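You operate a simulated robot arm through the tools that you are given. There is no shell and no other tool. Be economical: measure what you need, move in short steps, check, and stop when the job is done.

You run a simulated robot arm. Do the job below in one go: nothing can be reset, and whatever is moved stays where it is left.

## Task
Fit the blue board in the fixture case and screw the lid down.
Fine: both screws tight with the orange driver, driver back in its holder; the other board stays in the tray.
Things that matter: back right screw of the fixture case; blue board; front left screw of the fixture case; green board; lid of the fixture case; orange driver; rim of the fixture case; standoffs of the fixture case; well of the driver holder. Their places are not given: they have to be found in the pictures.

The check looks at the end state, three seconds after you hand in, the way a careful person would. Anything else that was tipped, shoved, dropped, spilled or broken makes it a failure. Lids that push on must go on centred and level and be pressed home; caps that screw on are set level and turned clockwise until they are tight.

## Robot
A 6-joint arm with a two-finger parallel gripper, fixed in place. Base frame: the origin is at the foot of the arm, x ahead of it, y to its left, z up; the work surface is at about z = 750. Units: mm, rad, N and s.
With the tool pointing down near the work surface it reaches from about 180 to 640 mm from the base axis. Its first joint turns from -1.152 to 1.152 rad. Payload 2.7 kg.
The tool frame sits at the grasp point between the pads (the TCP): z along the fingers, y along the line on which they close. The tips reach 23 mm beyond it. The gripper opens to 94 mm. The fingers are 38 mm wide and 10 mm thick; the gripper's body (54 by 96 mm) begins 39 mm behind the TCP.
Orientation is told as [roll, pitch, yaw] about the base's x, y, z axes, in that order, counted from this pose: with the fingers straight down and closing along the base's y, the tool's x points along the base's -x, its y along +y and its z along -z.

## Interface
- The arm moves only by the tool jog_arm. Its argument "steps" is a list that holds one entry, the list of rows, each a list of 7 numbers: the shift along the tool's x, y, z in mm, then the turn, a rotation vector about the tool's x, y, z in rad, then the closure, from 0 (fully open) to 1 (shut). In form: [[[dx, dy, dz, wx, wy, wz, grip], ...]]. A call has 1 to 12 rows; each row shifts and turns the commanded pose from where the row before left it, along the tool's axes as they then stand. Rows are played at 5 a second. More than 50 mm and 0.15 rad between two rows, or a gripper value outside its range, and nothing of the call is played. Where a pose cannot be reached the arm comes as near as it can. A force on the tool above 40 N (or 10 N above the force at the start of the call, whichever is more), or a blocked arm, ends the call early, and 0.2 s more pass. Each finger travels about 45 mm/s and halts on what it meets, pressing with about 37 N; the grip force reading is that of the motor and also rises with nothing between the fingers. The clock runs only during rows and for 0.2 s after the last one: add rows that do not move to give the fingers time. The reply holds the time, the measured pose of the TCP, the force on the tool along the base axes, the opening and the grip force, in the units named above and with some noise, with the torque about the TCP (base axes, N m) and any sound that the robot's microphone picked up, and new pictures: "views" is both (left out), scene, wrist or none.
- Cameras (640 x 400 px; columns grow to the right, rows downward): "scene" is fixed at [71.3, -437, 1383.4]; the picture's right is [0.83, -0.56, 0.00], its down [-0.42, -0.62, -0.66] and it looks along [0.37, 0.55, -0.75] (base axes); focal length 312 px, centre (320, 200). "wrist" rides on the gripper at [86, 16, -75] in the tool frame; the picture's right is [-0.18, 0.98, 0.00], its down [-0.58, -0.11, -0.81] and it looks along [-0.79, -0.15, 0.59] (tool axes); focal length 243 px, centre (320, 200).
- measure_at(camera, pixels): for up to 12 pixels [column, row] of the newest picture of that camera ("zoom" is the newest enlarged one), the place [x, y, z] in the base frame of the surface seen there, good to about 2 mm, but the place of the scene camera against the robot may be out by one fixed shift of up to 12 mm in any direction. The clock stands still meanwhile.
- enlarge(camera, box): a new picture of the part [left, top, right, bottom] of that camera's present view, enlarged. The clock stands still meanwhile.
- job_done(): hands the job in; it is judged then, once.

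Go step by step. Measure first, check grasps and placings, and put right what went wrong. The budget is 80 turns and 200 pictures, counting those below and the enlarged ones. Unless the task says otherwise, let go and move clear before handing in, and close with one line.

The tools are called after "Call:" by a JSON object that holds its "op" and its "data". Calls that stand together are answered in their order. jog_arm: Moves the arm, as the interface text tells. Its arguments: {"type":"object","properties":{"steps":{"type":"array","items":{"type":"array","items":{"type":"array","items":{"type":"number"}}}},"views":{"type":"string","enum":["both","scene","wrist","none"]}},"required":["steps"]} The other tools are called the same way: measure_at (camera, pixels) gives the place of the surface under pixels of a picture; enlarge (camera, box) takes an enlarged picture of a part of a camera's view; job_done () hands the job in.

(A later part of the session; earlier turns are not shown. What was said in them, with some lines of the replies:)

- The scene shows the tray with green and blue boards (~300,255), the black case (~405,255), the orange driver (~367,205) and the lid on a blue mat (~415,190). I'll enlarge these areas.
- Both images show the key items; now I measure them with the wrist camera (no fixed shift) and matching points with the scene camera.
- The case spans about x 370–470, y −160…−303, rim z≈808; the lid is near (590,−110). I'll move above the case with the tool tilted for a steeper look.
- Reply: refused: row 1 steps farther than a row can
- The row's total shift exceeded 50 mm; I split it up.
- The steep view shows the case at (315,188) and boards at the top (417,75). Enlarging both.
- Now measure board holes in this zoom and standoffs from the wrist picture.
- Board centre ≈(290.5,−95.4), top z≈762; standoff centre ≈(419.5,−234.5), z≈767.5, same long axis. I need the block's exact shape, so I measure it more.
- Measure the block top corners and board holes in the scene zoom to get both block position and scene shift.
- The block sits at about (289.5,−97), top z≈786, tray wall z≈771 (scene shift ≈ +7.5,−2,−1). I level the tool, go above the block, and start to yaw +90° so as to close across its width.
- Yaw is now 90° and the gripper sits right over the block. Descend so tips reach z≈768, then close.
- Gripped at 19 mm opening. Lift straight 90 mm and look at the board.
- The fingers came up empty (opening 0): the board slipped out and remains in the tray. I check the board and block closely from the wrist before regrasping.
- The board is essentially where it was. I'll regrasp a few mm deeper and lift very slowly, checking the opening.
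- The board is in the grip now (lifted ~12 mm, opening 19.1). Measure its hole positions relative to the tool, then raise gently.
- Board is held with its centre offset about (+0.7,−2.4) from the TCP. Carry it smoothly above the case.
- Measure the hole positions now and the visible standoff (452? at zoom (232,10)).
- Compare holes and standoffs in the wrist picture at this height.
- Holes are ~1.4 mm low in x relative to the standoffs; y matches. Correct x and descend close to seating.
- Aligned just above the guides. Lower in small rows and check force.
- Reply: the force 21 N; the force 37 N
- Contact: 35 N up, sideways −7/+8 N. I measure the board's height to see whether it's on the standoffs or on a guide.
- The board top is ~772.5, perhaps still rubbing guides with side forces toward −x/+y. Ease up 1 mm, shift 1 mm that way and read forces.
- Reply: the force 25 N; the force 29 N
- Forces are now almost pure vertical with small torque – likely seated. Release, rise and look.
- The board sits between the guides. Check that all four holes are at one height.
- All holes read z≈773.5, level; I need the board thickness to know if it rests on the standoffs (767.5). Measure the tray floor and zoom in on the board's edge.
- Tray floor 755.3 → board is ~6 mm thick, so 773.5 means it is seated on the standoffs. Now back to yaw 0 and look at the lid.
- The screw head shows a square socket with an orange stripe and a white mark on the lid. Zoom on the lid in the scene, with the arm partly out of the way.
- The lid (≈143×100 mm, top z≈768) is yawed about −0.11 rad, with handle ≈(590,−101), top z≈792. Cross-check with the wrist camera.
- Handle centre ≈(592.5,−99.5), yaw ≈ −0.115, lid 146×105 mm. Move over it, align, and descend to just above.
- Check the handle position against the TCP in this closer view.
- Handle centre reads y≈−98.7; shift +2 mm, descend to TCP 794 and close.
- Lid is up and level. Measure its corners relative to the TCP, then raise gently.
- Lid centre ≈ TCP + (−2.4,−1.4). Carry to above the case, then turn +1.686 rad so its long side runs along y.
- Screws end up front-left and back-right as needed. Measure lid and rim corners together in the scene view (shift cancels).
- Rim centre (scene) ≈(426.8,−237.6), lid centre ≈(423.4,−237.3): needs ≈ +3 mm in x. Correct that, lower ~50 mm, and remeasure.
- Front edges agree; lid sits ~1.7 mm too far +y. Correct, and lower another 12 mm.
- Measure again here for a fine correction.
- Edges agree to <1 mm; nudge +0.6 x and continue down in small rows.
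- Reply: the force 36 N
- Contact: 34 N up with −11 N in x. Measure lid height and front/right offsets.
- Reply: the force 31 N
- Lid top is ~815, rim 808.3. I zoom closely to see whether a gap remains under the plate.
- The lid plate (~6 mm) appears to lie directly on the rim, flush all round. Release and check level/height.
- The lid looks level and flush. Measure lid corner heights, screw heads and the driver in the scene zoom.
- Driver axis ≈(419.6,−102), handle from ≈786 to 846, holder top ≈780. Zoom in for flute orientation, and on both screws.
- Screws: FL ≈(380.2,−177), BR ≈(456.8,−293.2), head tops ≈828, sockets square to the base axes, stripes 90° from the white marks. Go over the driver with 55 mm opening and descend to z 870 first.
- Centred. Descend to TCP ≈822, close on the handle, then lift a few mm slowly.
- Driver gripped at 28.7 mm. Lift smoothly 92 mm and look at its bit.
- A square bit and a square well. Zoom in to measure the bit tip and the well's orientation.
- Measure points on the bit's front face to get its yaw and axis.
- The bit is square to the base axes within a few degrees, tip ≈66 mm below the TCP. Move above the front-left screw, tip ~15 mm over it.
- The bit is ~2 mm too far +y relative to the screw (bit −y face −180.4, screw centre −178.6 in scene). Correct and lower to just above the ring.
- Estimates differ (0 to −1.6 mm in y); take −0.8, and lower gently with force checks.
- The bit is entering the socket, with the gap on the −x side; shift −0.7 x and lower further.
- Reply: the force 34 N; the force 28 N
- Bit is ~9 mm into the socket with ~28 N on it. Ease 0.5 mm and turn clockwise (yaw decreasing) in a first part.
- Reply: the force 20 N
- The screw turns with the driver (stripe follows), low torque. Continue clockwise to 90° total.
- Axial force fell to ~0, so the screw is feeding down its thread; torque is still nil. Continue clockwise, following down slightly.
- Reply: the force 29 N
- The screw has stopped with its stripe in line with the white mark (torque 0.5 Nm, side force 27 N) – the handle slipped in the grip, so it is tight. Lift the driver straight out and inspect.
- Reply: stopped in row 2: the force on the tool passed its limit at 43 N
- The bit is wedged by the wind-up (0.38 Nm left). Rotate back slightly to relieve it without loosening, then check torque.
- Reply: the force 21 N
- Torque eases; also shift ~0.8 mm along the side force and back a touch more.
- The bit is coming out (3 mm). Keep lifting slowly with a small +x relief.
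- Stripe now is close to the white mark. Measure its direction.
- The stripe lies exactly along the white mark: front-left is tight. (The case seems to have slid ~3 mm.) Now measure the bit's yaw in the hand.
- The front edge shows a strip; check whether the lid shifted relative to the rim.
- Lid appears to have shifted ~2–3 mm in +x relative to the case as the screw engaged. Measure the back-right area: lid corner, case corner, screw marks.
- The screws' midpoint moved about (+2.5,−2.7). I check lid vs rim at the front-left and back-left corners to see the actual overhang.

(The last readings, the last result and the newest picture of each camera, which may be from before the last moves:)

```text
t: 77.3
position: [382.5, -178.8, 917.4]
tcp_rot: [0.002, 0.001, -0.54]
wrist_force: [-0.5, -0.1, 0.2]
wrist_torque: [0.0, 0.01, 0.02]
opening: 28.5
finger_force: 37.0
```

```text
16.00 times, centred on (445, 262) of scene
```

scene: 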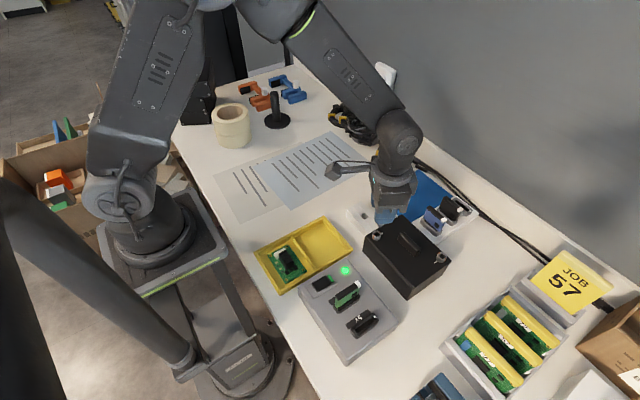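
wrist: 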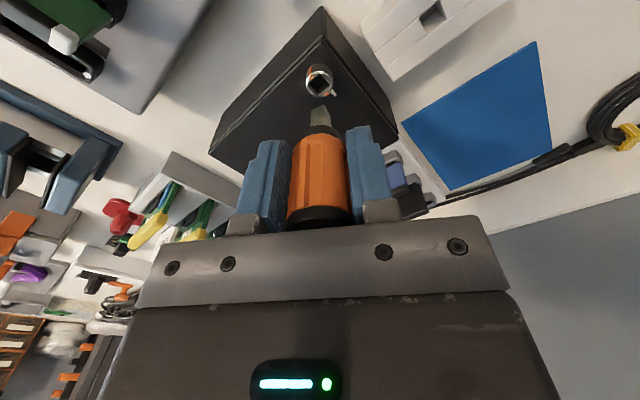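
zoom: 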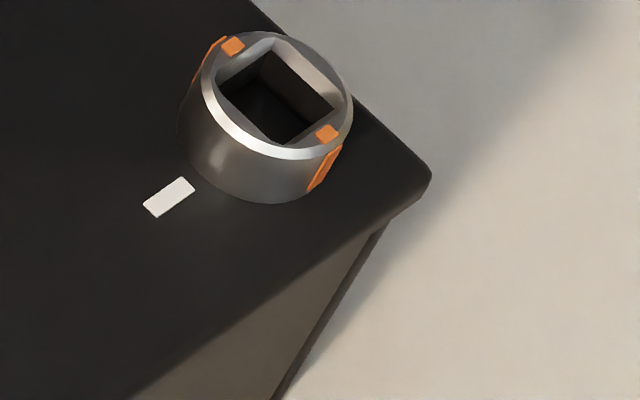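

Call:
{"op": "measure_at", "data": {"camera": "zoom", "pixels": [[425, 165], [428, 180], [415, 200], [395, 212], [350, 240], [372, 245], [365, 255], [350, 280], [330, 310], [300, 300], [250, 330], [320, 255]]}}

Call:
{"op": "enlarge", "data": {"camera": "scene", "box": [425, 245, 465, 300]}}

```text
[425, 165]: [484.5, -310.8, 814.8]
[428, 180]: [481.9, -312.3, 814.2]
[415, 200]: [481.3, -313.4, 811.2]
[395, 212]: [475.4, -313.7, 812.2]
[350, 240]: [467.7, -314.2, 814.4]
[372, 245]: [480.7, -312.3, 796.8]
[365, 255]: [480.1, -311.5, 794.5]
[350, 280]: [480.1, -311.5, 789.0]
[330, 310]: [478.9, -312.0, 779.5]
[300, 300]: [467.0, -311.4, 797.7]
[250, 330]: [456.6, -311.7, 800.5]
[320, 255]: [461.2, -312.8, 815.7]
```

```text
7.27 times, centred on (445, 272) of scene
```

zoom: 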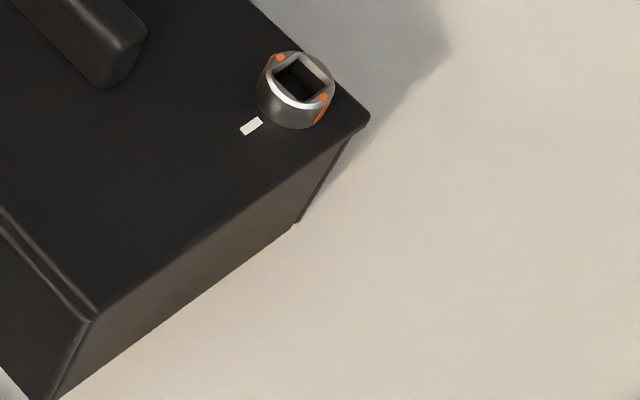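

The driver is gripped ~1.8 mm off the TCP along tool x, so turning about the TCP dragged the lid by ~2.5 mm. I'll compensate from now on; go above the back-right screw and turn the tool to yaw 1.30, where the bit should be square again.

Call:
{"op": "jog_arm", "data": {"steps": [[[-6.3, -3.1, -5, 0, 0, 0, 1], [-15.1, -7.5, 0, 0, 0, 0, 1], [-21.4, -10.6, 0, 0, 0, 0, 1], [-22.6, -11.2, 0, 0, 0, 0, 1], [-22.6, -11.2, 0, 0, 0, 0, 1], [-18.8, -9.3, 0, 0, 0, 0, 1], [-12.6, -6.2, 0, 0, 0, 0, 1], [-6.3, -3.1, 0, 0, 0, 0, 1], [0, 0, 0, 0, 0, -0.1, 1], [0, 0, 0, 0, 0, -0.14, 1], [0, 0, 0, 0, 0, -0.14, 1], [0, 0, 0, 0, 0, -0.14, 1]]], "views": "none"}}

Call:
{"op": "jog_arm", "data": {"steps": [[[0, 0, 0, 0, 0, -0.14, 1], [0, 0, 0, 0, 0, -0.14, 1], [0, 0, 0, 0, 0, -0.14, 1], [0, 0, 0, 0, 0, -0.14, 1], [0, 0, 0, 0, 0, -0.14, 1], [0, 0, 0, 0, 0, -0.14, 1], [0, 0, 0, 0, 0, -0.14, 1], [0, 0, 0, 0, 0, -0.14, 1], [0, 0, 0, 0, 0, -0.14, 1], [0, 0, 5, 0, 0, -0.06, 1], [0, 0, 5, 0, 0, 0, 1], [0, 0, 0, 0, 0, 0, 1]]], "views": "both"}}

Call:
{"op": "enlarge", "data": {"camera": "wrist", "box": [280, 50, 360, 130]}}

Call:
{"op": "enlarge", "data": {"camera": "scene", "box": [425, 240, 455, 275]}}

```text
t: 79.9
position: [457.5, -295.6, 923.1]
tcp_rot: [0.004, 0.0, -0.018]
wrist_force: [-0.5, -0.2, -0.3]
wrist_torque: [0.0, 0.05, 0.02]
opening: 28.3
finger_force: 36.9
```

```text
t: 82.5
position: [457.1, -296.4, 912.5]
tcp_rot: [0.002, -0.005, 1.3]
wrist_force: [0.3, 1.2, -0.5]
wrist_torque: [-0.01, 0.0, 0.0]
opening: 28.5
finger_force: 37.4
```

scene: 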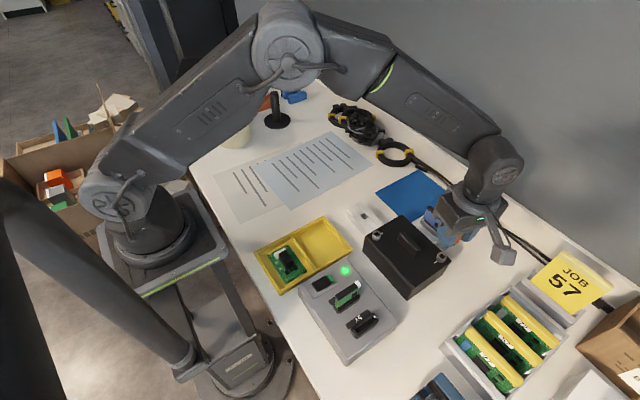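
wrist: 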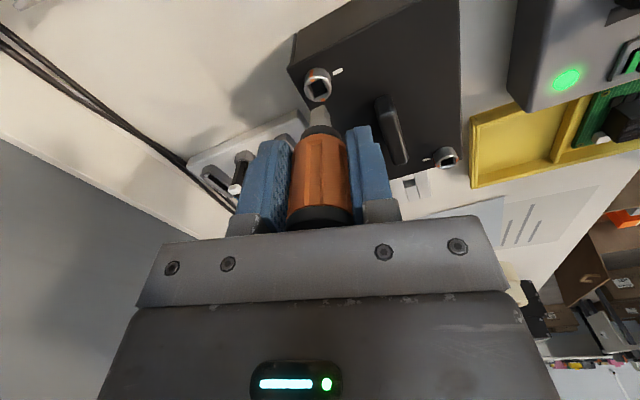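

```text
5.00 times, centred on (320, 90) of wrist
```

zoom: 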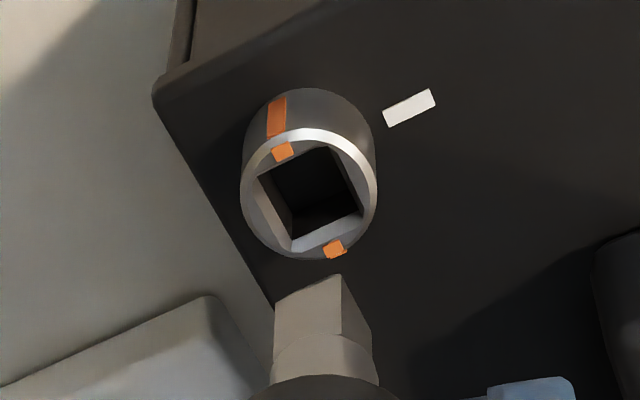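

```text
11.43 times, centred on (440, 258) of scene
5 turns are left
```

zoom: 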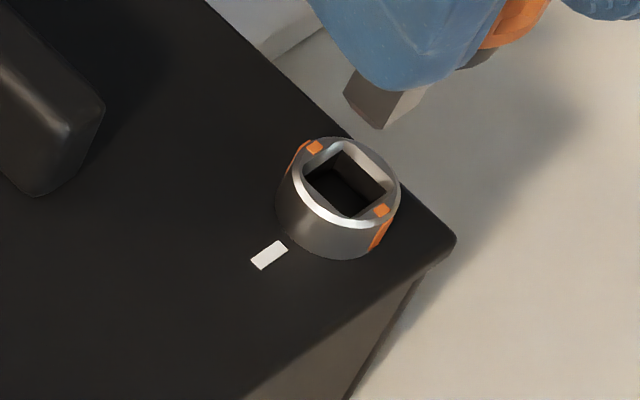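

Five turns are left, so I bundle from here. Measure bit and back-right screw in both cameras for the blind insertion.

Call:
{"op": "measure_at", "data": {"camera": "zoom", "pixels": [[315, 147], [381, 210], [355, 95], [365, 105], [376, 120], [385, 118], [395, 108], [412, 96], [348, 92], [379, 125]]}}

Call:
{"op": "measure_at", "data": {"camera": "wrist", "pixels": [[312.6, 80.2], [322.8, 99.8], [316, 112], [322, 108], [313, 116], [326, 114], [328, 117], [323, 107], [339, 71], [318, 90]]}}

Call:
{"op": "measure_at", "data": {"camera": "wrist", "pixels": [[409, 182], [410, 187], [400, 185], [418, 181], [449, 150], [443, 162]]}}

```text
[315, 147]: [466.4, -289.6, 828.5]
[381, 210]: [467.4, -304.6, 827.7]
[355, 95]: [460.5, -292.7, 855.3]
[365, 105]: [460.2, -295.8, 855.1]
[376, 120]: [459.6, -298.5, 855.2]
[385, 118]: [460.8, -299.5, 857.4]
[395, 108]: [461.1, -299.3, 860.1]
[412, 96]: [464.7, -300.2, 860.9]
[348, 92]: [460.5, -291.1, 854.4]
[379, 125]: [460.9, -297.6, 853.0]
```

```text
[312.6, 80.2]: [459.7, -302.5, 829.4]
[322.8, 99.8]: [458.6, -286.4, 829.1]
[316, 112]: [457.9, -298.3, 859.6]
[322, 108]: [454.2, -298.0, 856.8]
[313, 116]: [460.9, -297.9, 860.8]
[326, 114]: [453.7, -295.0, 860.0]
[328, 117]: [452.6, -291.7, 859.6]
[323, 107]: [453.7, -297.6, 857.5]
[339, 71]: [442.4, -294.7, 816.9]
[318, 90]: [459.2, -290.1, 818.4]
```

```text
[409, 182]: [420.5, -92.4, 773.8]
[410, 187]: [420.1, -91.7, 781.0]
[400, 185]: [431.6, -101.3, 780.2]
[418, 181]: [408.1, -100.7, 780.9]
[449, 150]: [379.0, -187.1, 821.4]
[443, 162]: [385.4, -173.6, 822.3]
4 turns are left
```

Bit needs about (+1.9,−1.5) mm to sit over the screw (tip now ≈59 mm below TCP, socket floor ≈819.5). Insert with force-safe rows, then turn clockwise ~2.0 rad about the bit's own axis.

Call:
{"op": "jog_arm", "data": {"steps": [[[0.94, -2.23, 0, 0, 0, -0.04, 1], [0, 0, 5, 0, 0, 0, 1], [0, 0, 9, 0, 0, 0, 1], [0, 0, 7, 0, 0, 0, 1], [0, 0, 3, 0, 0, 0, 1], [0, 0, 2.5, 0, 0, 0, 1], [0, 0, 2.5, 0, 0, 0, 1], [0, 0, 2, 0, 0, 0, 1], [0, 0, 1.5, 0, 0, 0, 1], [0, 0, 0.7, 0, 0, 0, 1], [0, 0, 0, 0, 0, 0, 1]]], "views": "wrist"}}

Call:
{"op": "jog_arm", "data": {"steps": [[[-0.89, 1.44, 0, 0, 0, 0, 1], [-0.02, 0.31, 0.1, 0, 0, 0.143, 1], [-0.02, 0.31, 0.1, 0, 0, 0.143, 1], [-0.02, 0.31, 0.1, 0, 0, 0.143, 1], [-0.02, 0.31, 0.1, 0, 0, 0.143, 1], [-0.02, 0.31, 0.1, 0, 0, 0.143, 1], [-0.02, 0.31, 0.1, 0, 0, 0.143, 1], [-0.02, 0.31, 0.1, 0, 0, 0.143, 1], [-0.02, 0.31, 0.1, 0, 0, 0.143, 1], [-0.02, 0.31, 0.1, 0, 0, 0.143, 1], [-0.02, 0.31, 0.1, 0, 0, 0.143, 1], [-0.02, 0.31, 0.1, 0, 0, 0.143, 1]]], "views": "none"}}

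Call:
{"op": "jog_arm", "data": {"steps": [[[-0.02, 0.24, 0, 0, 0, 0.11, 1], [-0.02, 0.24, 0, 0, 0, 0.11, 1], [-0.02, 0.24, 0, 0, 0, 0.11, 1], [-0.02, 0.24, 0, 0, 0, 0.11, 1], [0, 0, 0, 0, 0, 0, 1]]], "views": "both"}}

Call:
{"op": "enlarge", "data": {"camera": "wrist", "box": [280, 50, 360, 130]}}

Call:
{"op": "enlarge", "data": {"camera": "scene", "box": [350, 190, 460, 300]}}

```text
t: 84.9
position: [459.6, -296.8, 882.4]
tcp_rot: [0.001, -0.001, 1.339]
wrist_force: [-12.0, 7.6, 24.8]
wrist_torque: [0.48, 0.68, -0.02]
opening: 28.4
finger_force: 37.0
```

wrist: 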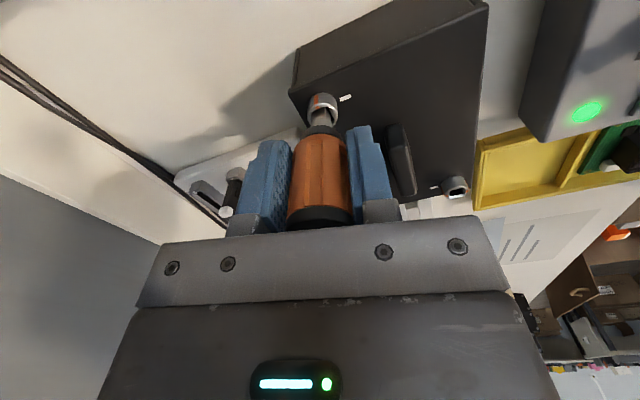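

```text
t: 87.5
position: [456.7, -292.9, 881.9]
tcp_rot: [0.0, -0.006, -0.235]
wrist_force: [2.8, -1.3, 26.6]
wrist_torque: [-0.13, -0.23, 0.03]
opening: 28.4
finger_force: 36.8
```

```text
t: 88.7
position: [457.0, -291.8, 880.6]
tcp_rot: [0.002, -0.004, -0.676]
wrist_force: [-1.4, 1.2, 28.8]
wrist_torque: [0.11, 0.07, 0.3]
opening: 28.4
finger_force: 37.4
```

scene: 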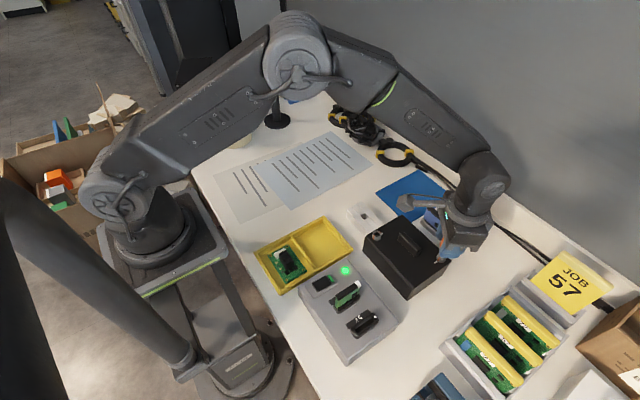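
wrist: 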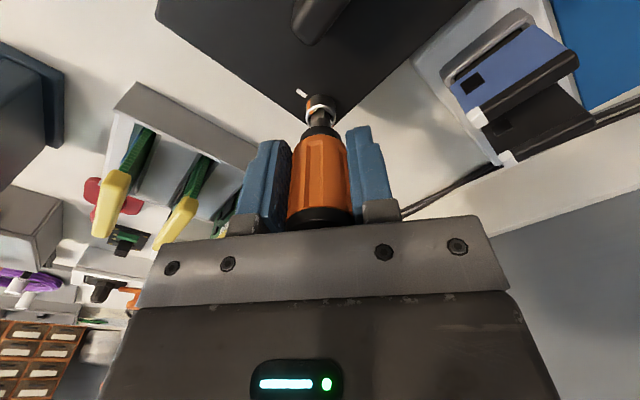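

```text
5.00 times, centred on (320, 90) of wrist
```

zoom: 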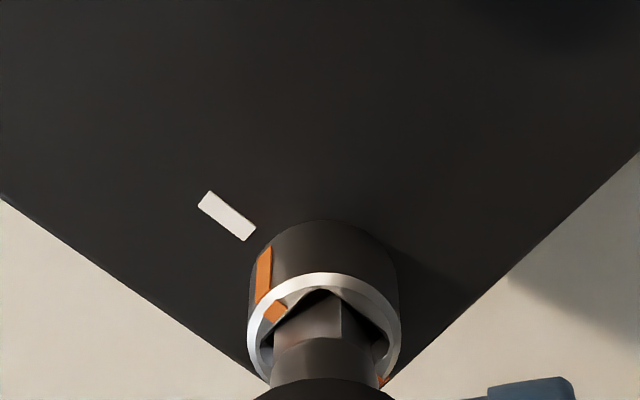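

```text
3.64 times, centred on (405, 245) of scene
3 turns are left
```

zoom: 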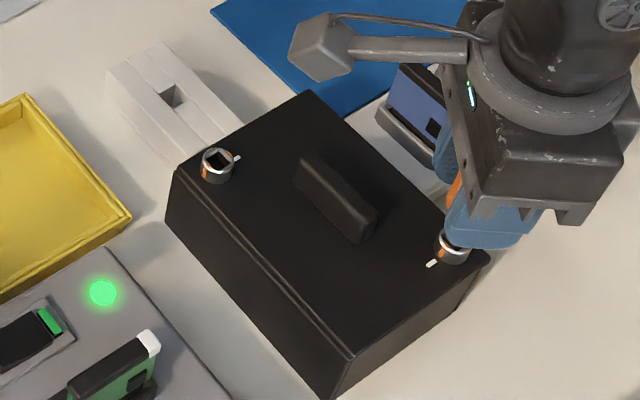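

The back-right screw followed and its stripe lies at the same angle as the front-left one did at its stop; torque 0.3 Nm. Turn a little more, back off the wind-up, lift, carry the driver over the holder, and gather all measurements for the final placing.

Call:
{"op": "measure_at", "data": {"camera": "scene", "pixels": [[361, 216.7], [365.2, 213.1], [368.5, 216.7], [364.3, 220.3], [364.5, 216.5], [358, 214], [371, 221]]}}

Call:
{"op": "jog_arm", "data": {"steps": [[[0, 0.16, 0, 0, 0, 0.075, 1], [0, 0.16, 0, 0, 0, 0.075, 1], [0, 0, 0, 0, 0, 0, 1], [0, 0, -1, 0, 0, 0, 1], [0, -0.31, 0, 0, 0, -0.14, 1], [0, -0.31, 0, 0, 0, -0.14, 1], [0, 0, 0, 0, 0, 0, 1]]], "views": "none"}}

Call:
{"op": "jog_arm", "data": {"steps": [[[0, 0, -1, 0, 0, 0, 1], [0, 0, -1, 0, 0, 0, 1], [0, 0, -1.5, 0, 0, 0, 1], [0, 0, -2, 0, 0, 0, 1], [0, 0, -2, 0, 0, 0, 1], [0, 0, -3, 0, 0, 0, 1], [0, 0, 0, 0, 0, 0, 1]]], "views": "none"}}

Call:
{"op": "jog_arm", "data": {"steps": [[[0, 0, -2, 0, 0, 0, 1], [0, 0, -3, 0, 0, 0, 1], [0, 0, -5, 0, 0, 0, 1], [0, 0, -6, 0, 0, 0, 1], [0, 0, -7, 0, 0, 0, 1], [0, 0, -7, 0, 0, 0, 1], [0, 0, -6, 0, 0, 0, 1], [0, 0, -4, 0, 0, 0, 1], [0, 0, 0, 0, 0, 0, 1]]], "views": "none"}}

Call:
{"op": "jog_arm", "data": {"steps": [[[4, 4.3, 0, 0, 0, 0, 1], [8, 8.5, 0, 0, 0, 0, 1], [13.3, 14.2, 0, 0, 0, 0, 1], [17.3, 18.5, 0, 0, 0, 0, 1], [18.6, 19.9, 0, 0, 0, 0, 1], [18.6, 19.9, 0, 0, 0, 0, 1], [17.3, 18.5, 0, 0, 0, 0, 1], [13.3, 14.2, 0, 0, 0, 0, 1], [10.6, 11.4, 0, 0, 0, 0, 1], [8, 8.5, 0, 0, 0, 0, 1], [4, 4.3, 0, 0, 0, 0, 1], [0, 0, 0, 0, 0, 0, 1]]], "views": "none"}}

Call:
{"op": "jog_arm", "data": {"steps": [[[0, 0, 0, 0, 0, -0.148, 1], [0, 0, 0, 0, 0, -0.148, 1], [0, 0, 8, 0, 0, 0, 1], [0, 0, 14, 0, 0, 0, 1], [0, 0, 15, 0, 0, 0, 1], [0, 0, 10, 0, 0, 0, 1], [0, 0, 3, 0, 0, 0, 1], [0, 0, 0, 0, 0, 0, 1]]], "views": "both"}}

Call:
{"op": "measure_at", "data": {"camera": "wrist", "pixels": [[316, 112], [322, 108], [313, 116], [326, 114], [328, 117], [323, 107], [318, 104], [318, 118], [324, 118], [320, 112]]}}

Call:
{"op": "measure_at", "data": {"camera": "scene", "pixels": [[365, 203], [367, 204.5], [369, 203], [371, 201], [366, 206], [368, 207], [364, 201], [367, 201], [370, 204], [363, 204]]}}

Call:
{"op": "enlarge", "data": {"camera": "wrist", "box": [290, 60, 350, 130]}}

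Call:
{"op": "enlarge", "data": {"camera": "scene", "box": [350, 190, 385, 230]}}

Call:
{"op": "enlarge", "data": {"camera": "scene", "box": [360, 220, 460, 300]}}

```text
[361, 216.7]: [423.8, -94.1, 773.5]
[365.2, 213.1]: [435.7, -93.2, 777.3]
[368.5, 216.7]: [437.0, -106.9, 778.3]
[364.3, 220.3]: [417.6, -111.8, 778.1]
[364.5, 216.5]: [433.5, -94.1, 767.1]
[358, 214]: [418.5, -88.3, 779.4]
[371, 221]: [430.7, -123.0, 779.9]
```

```text
t: 90.3
position: [456.3, -293.2, 878.8]
tcp_rot: [0.001, 0.002, -0.541]
wrist_force: [8.7, -1.7, 10.2]
wrist_torque: [-0.14, -0.5, 0.01]
opening: 28.8
finger_force: 37.2
```

```text
t: 91.9
position: [455.3, -292.2, 889.2]
tcp_rot: [0.001, 0.003, -0.543]
wrist_force: [-0.7, -0.4, -0.4]
wrist_torque: [0.0, 0.0, -0.01]
opening: 28.6
finger_force: 36.4
```

```text
t: 93.9
position: [455.4, -291.9, 931.4]
tcp_rot: [0.001, 0.001, -0.542]
wrist_force: [0.5, -0.3, 0.7]
wrist_torque: [0.01, 0.01, 0.03]
opening: 28.5
finger_force: 36.8
```

```text
t: 96.5
position: [415.7, -102.8, 930.5]
tcp_rot: [0.002, 0.002, -0.544]
wrist_force: [0.3, 0.1, -0.3]
wrist_torque: [0.0, -0.01, -0.01]
opening: 28.5
finger_force: 36.9
```

```text
t: 98.3
position: [415.2, -103.1, 881.5]
tcp_rot: [0.004, 0.001, -0.247]
wrist_force: [-1.1, 0.4, -0.4]
wrist_torque: [0.02, -0.04, -0.04]
opening: 28.5
finger_force: 36.9
```

scene: 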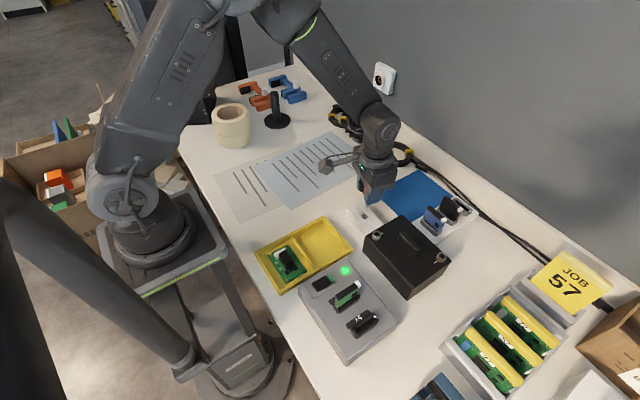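
wrist: 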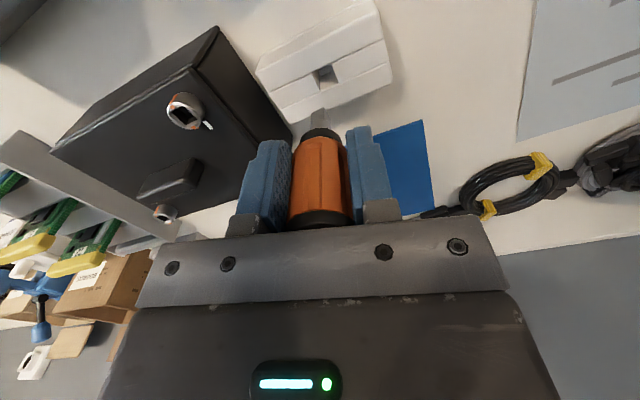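

```text
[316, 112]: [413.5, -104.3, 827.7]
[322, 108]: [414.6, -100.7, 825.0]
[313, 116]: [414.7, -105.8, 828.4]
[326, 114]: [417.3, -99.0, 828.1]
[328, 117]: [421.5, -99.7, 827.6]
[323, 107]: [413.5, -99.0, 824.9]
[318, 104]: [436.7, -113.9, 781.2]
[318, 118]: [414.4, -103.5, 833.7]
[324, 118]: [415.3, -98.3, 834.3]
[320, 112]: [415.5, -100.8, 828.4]
```

```text
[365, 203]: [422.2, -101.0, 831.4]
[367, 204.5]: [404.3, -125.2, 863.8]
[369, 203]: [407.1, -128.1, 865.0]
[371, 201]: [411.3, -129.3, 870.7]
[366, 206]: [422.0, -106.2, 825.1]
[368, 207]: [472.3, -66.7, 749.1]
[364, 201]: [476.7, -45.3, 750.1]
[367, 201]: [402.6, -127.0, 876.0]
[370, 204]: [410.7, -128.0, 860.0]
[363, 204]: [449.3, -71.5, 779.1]
```

```text
5.71 times, centred on (320, 95) of wrist
```

zoom: 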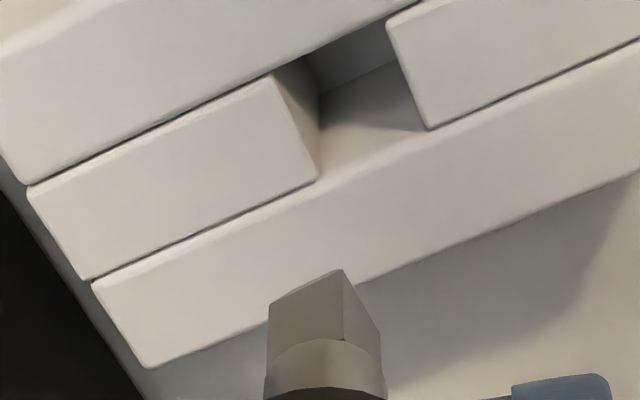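

```text
10.00 times, centred on (368, 210) of scene
```

zoom: 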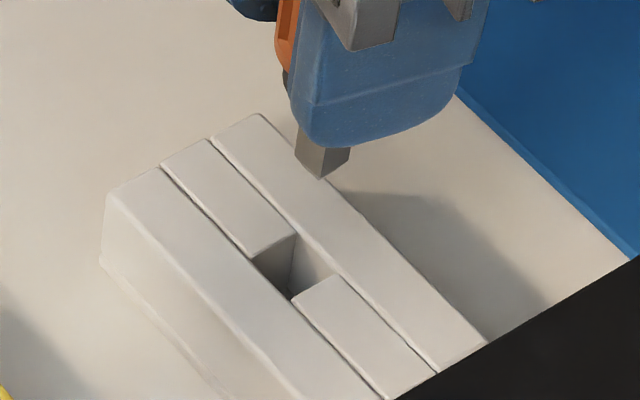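

```text
5.00 times, centred on (410, 260) of scene
2 turns are left
```

zoom: 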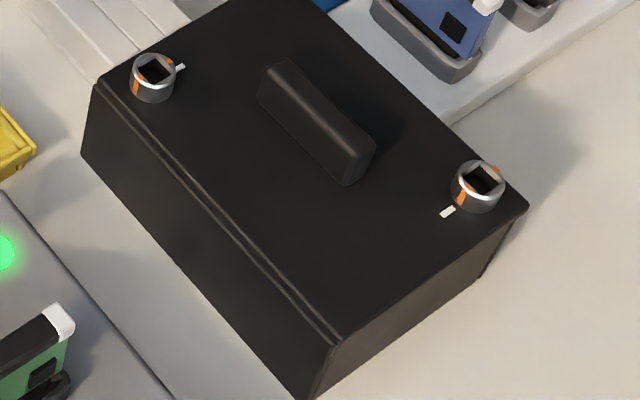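

Both stripes lie on their marks; the driver hovers near the well with bit at ≈(417.6,−103.5) versus well centre ≈(420,−100.5), bit yaw ≈0.02. Shift (+2.2,+3.0) and lower into the well, keeping hold to verify.

Call:
{"op": "jog_arm", "data": {"steps": [[[-1.4, 3.45, 0, 0, 0, -0.03, 1], [0, 0, 0, 0, 0, 0, 1], [0, 0, 10, 0, 0, 0, 1], [0, 0, 14, 0, 0, 0, 1], [0, 0, 12, 0, 0, 0, 1], [0, 0, 8, 0, 0, 0, 1], [0, 0, 6, 0, 0, 0, 1], [0, 0, 5, 0, 0, 0, 1], [0, 0, 4, 0, 0, 0, 1], [0, 0, 2, 0, 0, 0, 1], [0, 0, 1.5, 0, 0, 0, 1], [0, 0, 0, 0, 0, 0, 1]]], "views": "both"}}

Call:
{"op": "enlarge", "data": {"camera": "wrist", "box": [280, 50, 360, 140]}}

Call:
{"op": "enlarge", "data": {"camera": "scene", "box": [345, 185, 390, 235]}}

```text
t: 100.9
position: [418.4, -99.4, 818.3]
tcp_rot: [0.003, 0.0, -0.214]
wrist_force: [-1.3, 0.5, -0.3]
wrist_torque: [0.02, 0.01, -0.04]
opening: 28.5
finger_force: 36.8
```

scene: 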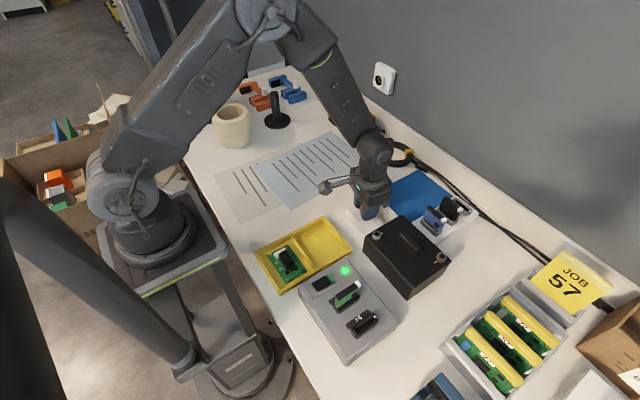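
wrist: 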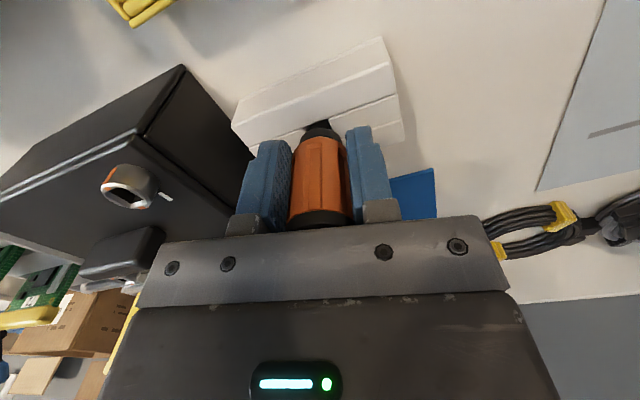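

```text
4.44 times, centred on (320, 95) of wrist
```

zoom: 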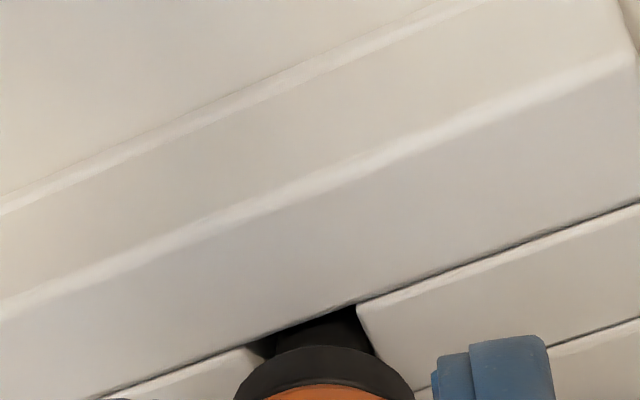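

```text
8.00 times, centred on (368, 210) of scene
1 turns are left
```

zoom: 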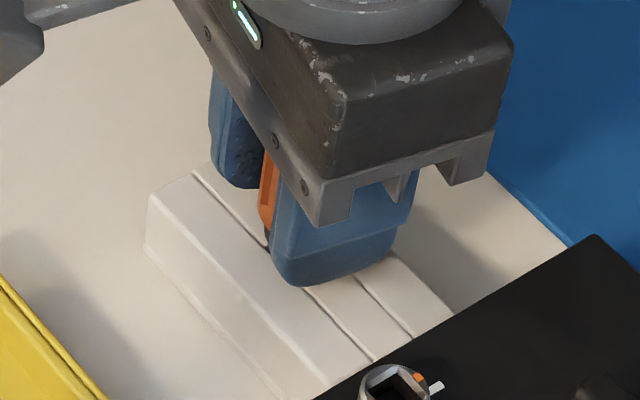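

The bit is inside the well with no contact force. Ease 1.5 mm further down, release gently, rise clear and hand in: the blue board is in, the lid is on and both screws are tight at their marks, but the lid still looks about 2 mm off centre toward back-right, and the release itself won't be checked by picture.

Call:
{"op": "jog_arm", "data": {"steps": [[[0, 0, 0.8, 0, 0, 0, 1], [0, 0, 0.7, 0, 0, 0, 1], [0, 0, 0, 0, 0, 0, 1], [0, 0, 0, 0, 0, 0, 0.66], [0, 0, 0, 0, 0, 0, 0.6], [0, 0, 0, 0, 0, 0, 0.5], [0, 0, 0, 0, 0, 0, 0.4], [0, 0, 0, 0, 0, 0, 0.35], [0, 0, 0, 0, 0, 0, 0.35], [0, 0, 0, 0, 0, 0, 0.35]]], "views": "none"}}

Call:
{"op": "jog_arm", "data": {"steps": [[[0, 0, -5, 0, 0, 0, 0.35], [0, 0, -15, 0, 0, 0, 0.35], [0, 0, -30, 0, 0, 0, 0.35], [0, 0, -40, 0, 0, 0, 0.35], [0, 0, -45, 0, 0, 0, 0.35], [0, 0, -20, 0, 0, 0, 0.35], [0, 0, 0, 0, 0, 0, 0.35]]], "views": "scene"}}

Call:
{"op": "job_done", "data": {}}

```text
t: 103.1
position: [419.0, -99.6, 817.1]
tcp_rot: [0.004, 0.0, -0.217]
wrist_force: [0.0, 0.7, 0.6]
wrist_torque: [0.01, 0.01, 0.01]
opening: 61.3
finger_force: 0.0
```

```text
t: 104.7
position: [419.9, -99.3, 971.5]
tcp_rot: [0.003, 0.0, -0.217]
wrist_force: [-0.2, 0.6, 0.7]
wrist_torque: [0.03, 0.01, 0.0]
opening: 61.1
finger_force: 0.0
```

scene: 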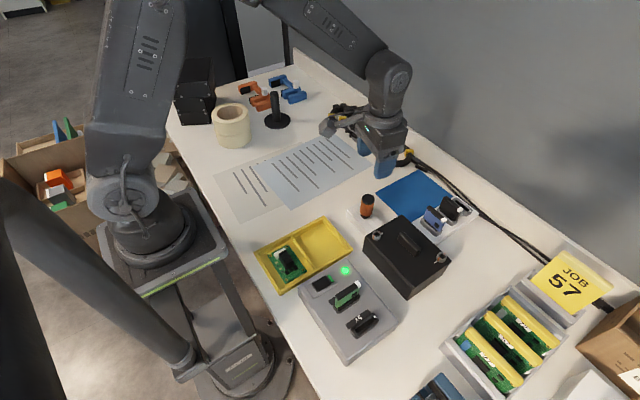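

```text
The job is handed in.
```

I handed the job in with the blue board seated on its standoffs, the lid on with both screws turned to their marks, the orange driver upright in its holder and the green board still in the tray; the lid sits about 2 mm off centre toward the back right, because I dragged it while turning the first screw.
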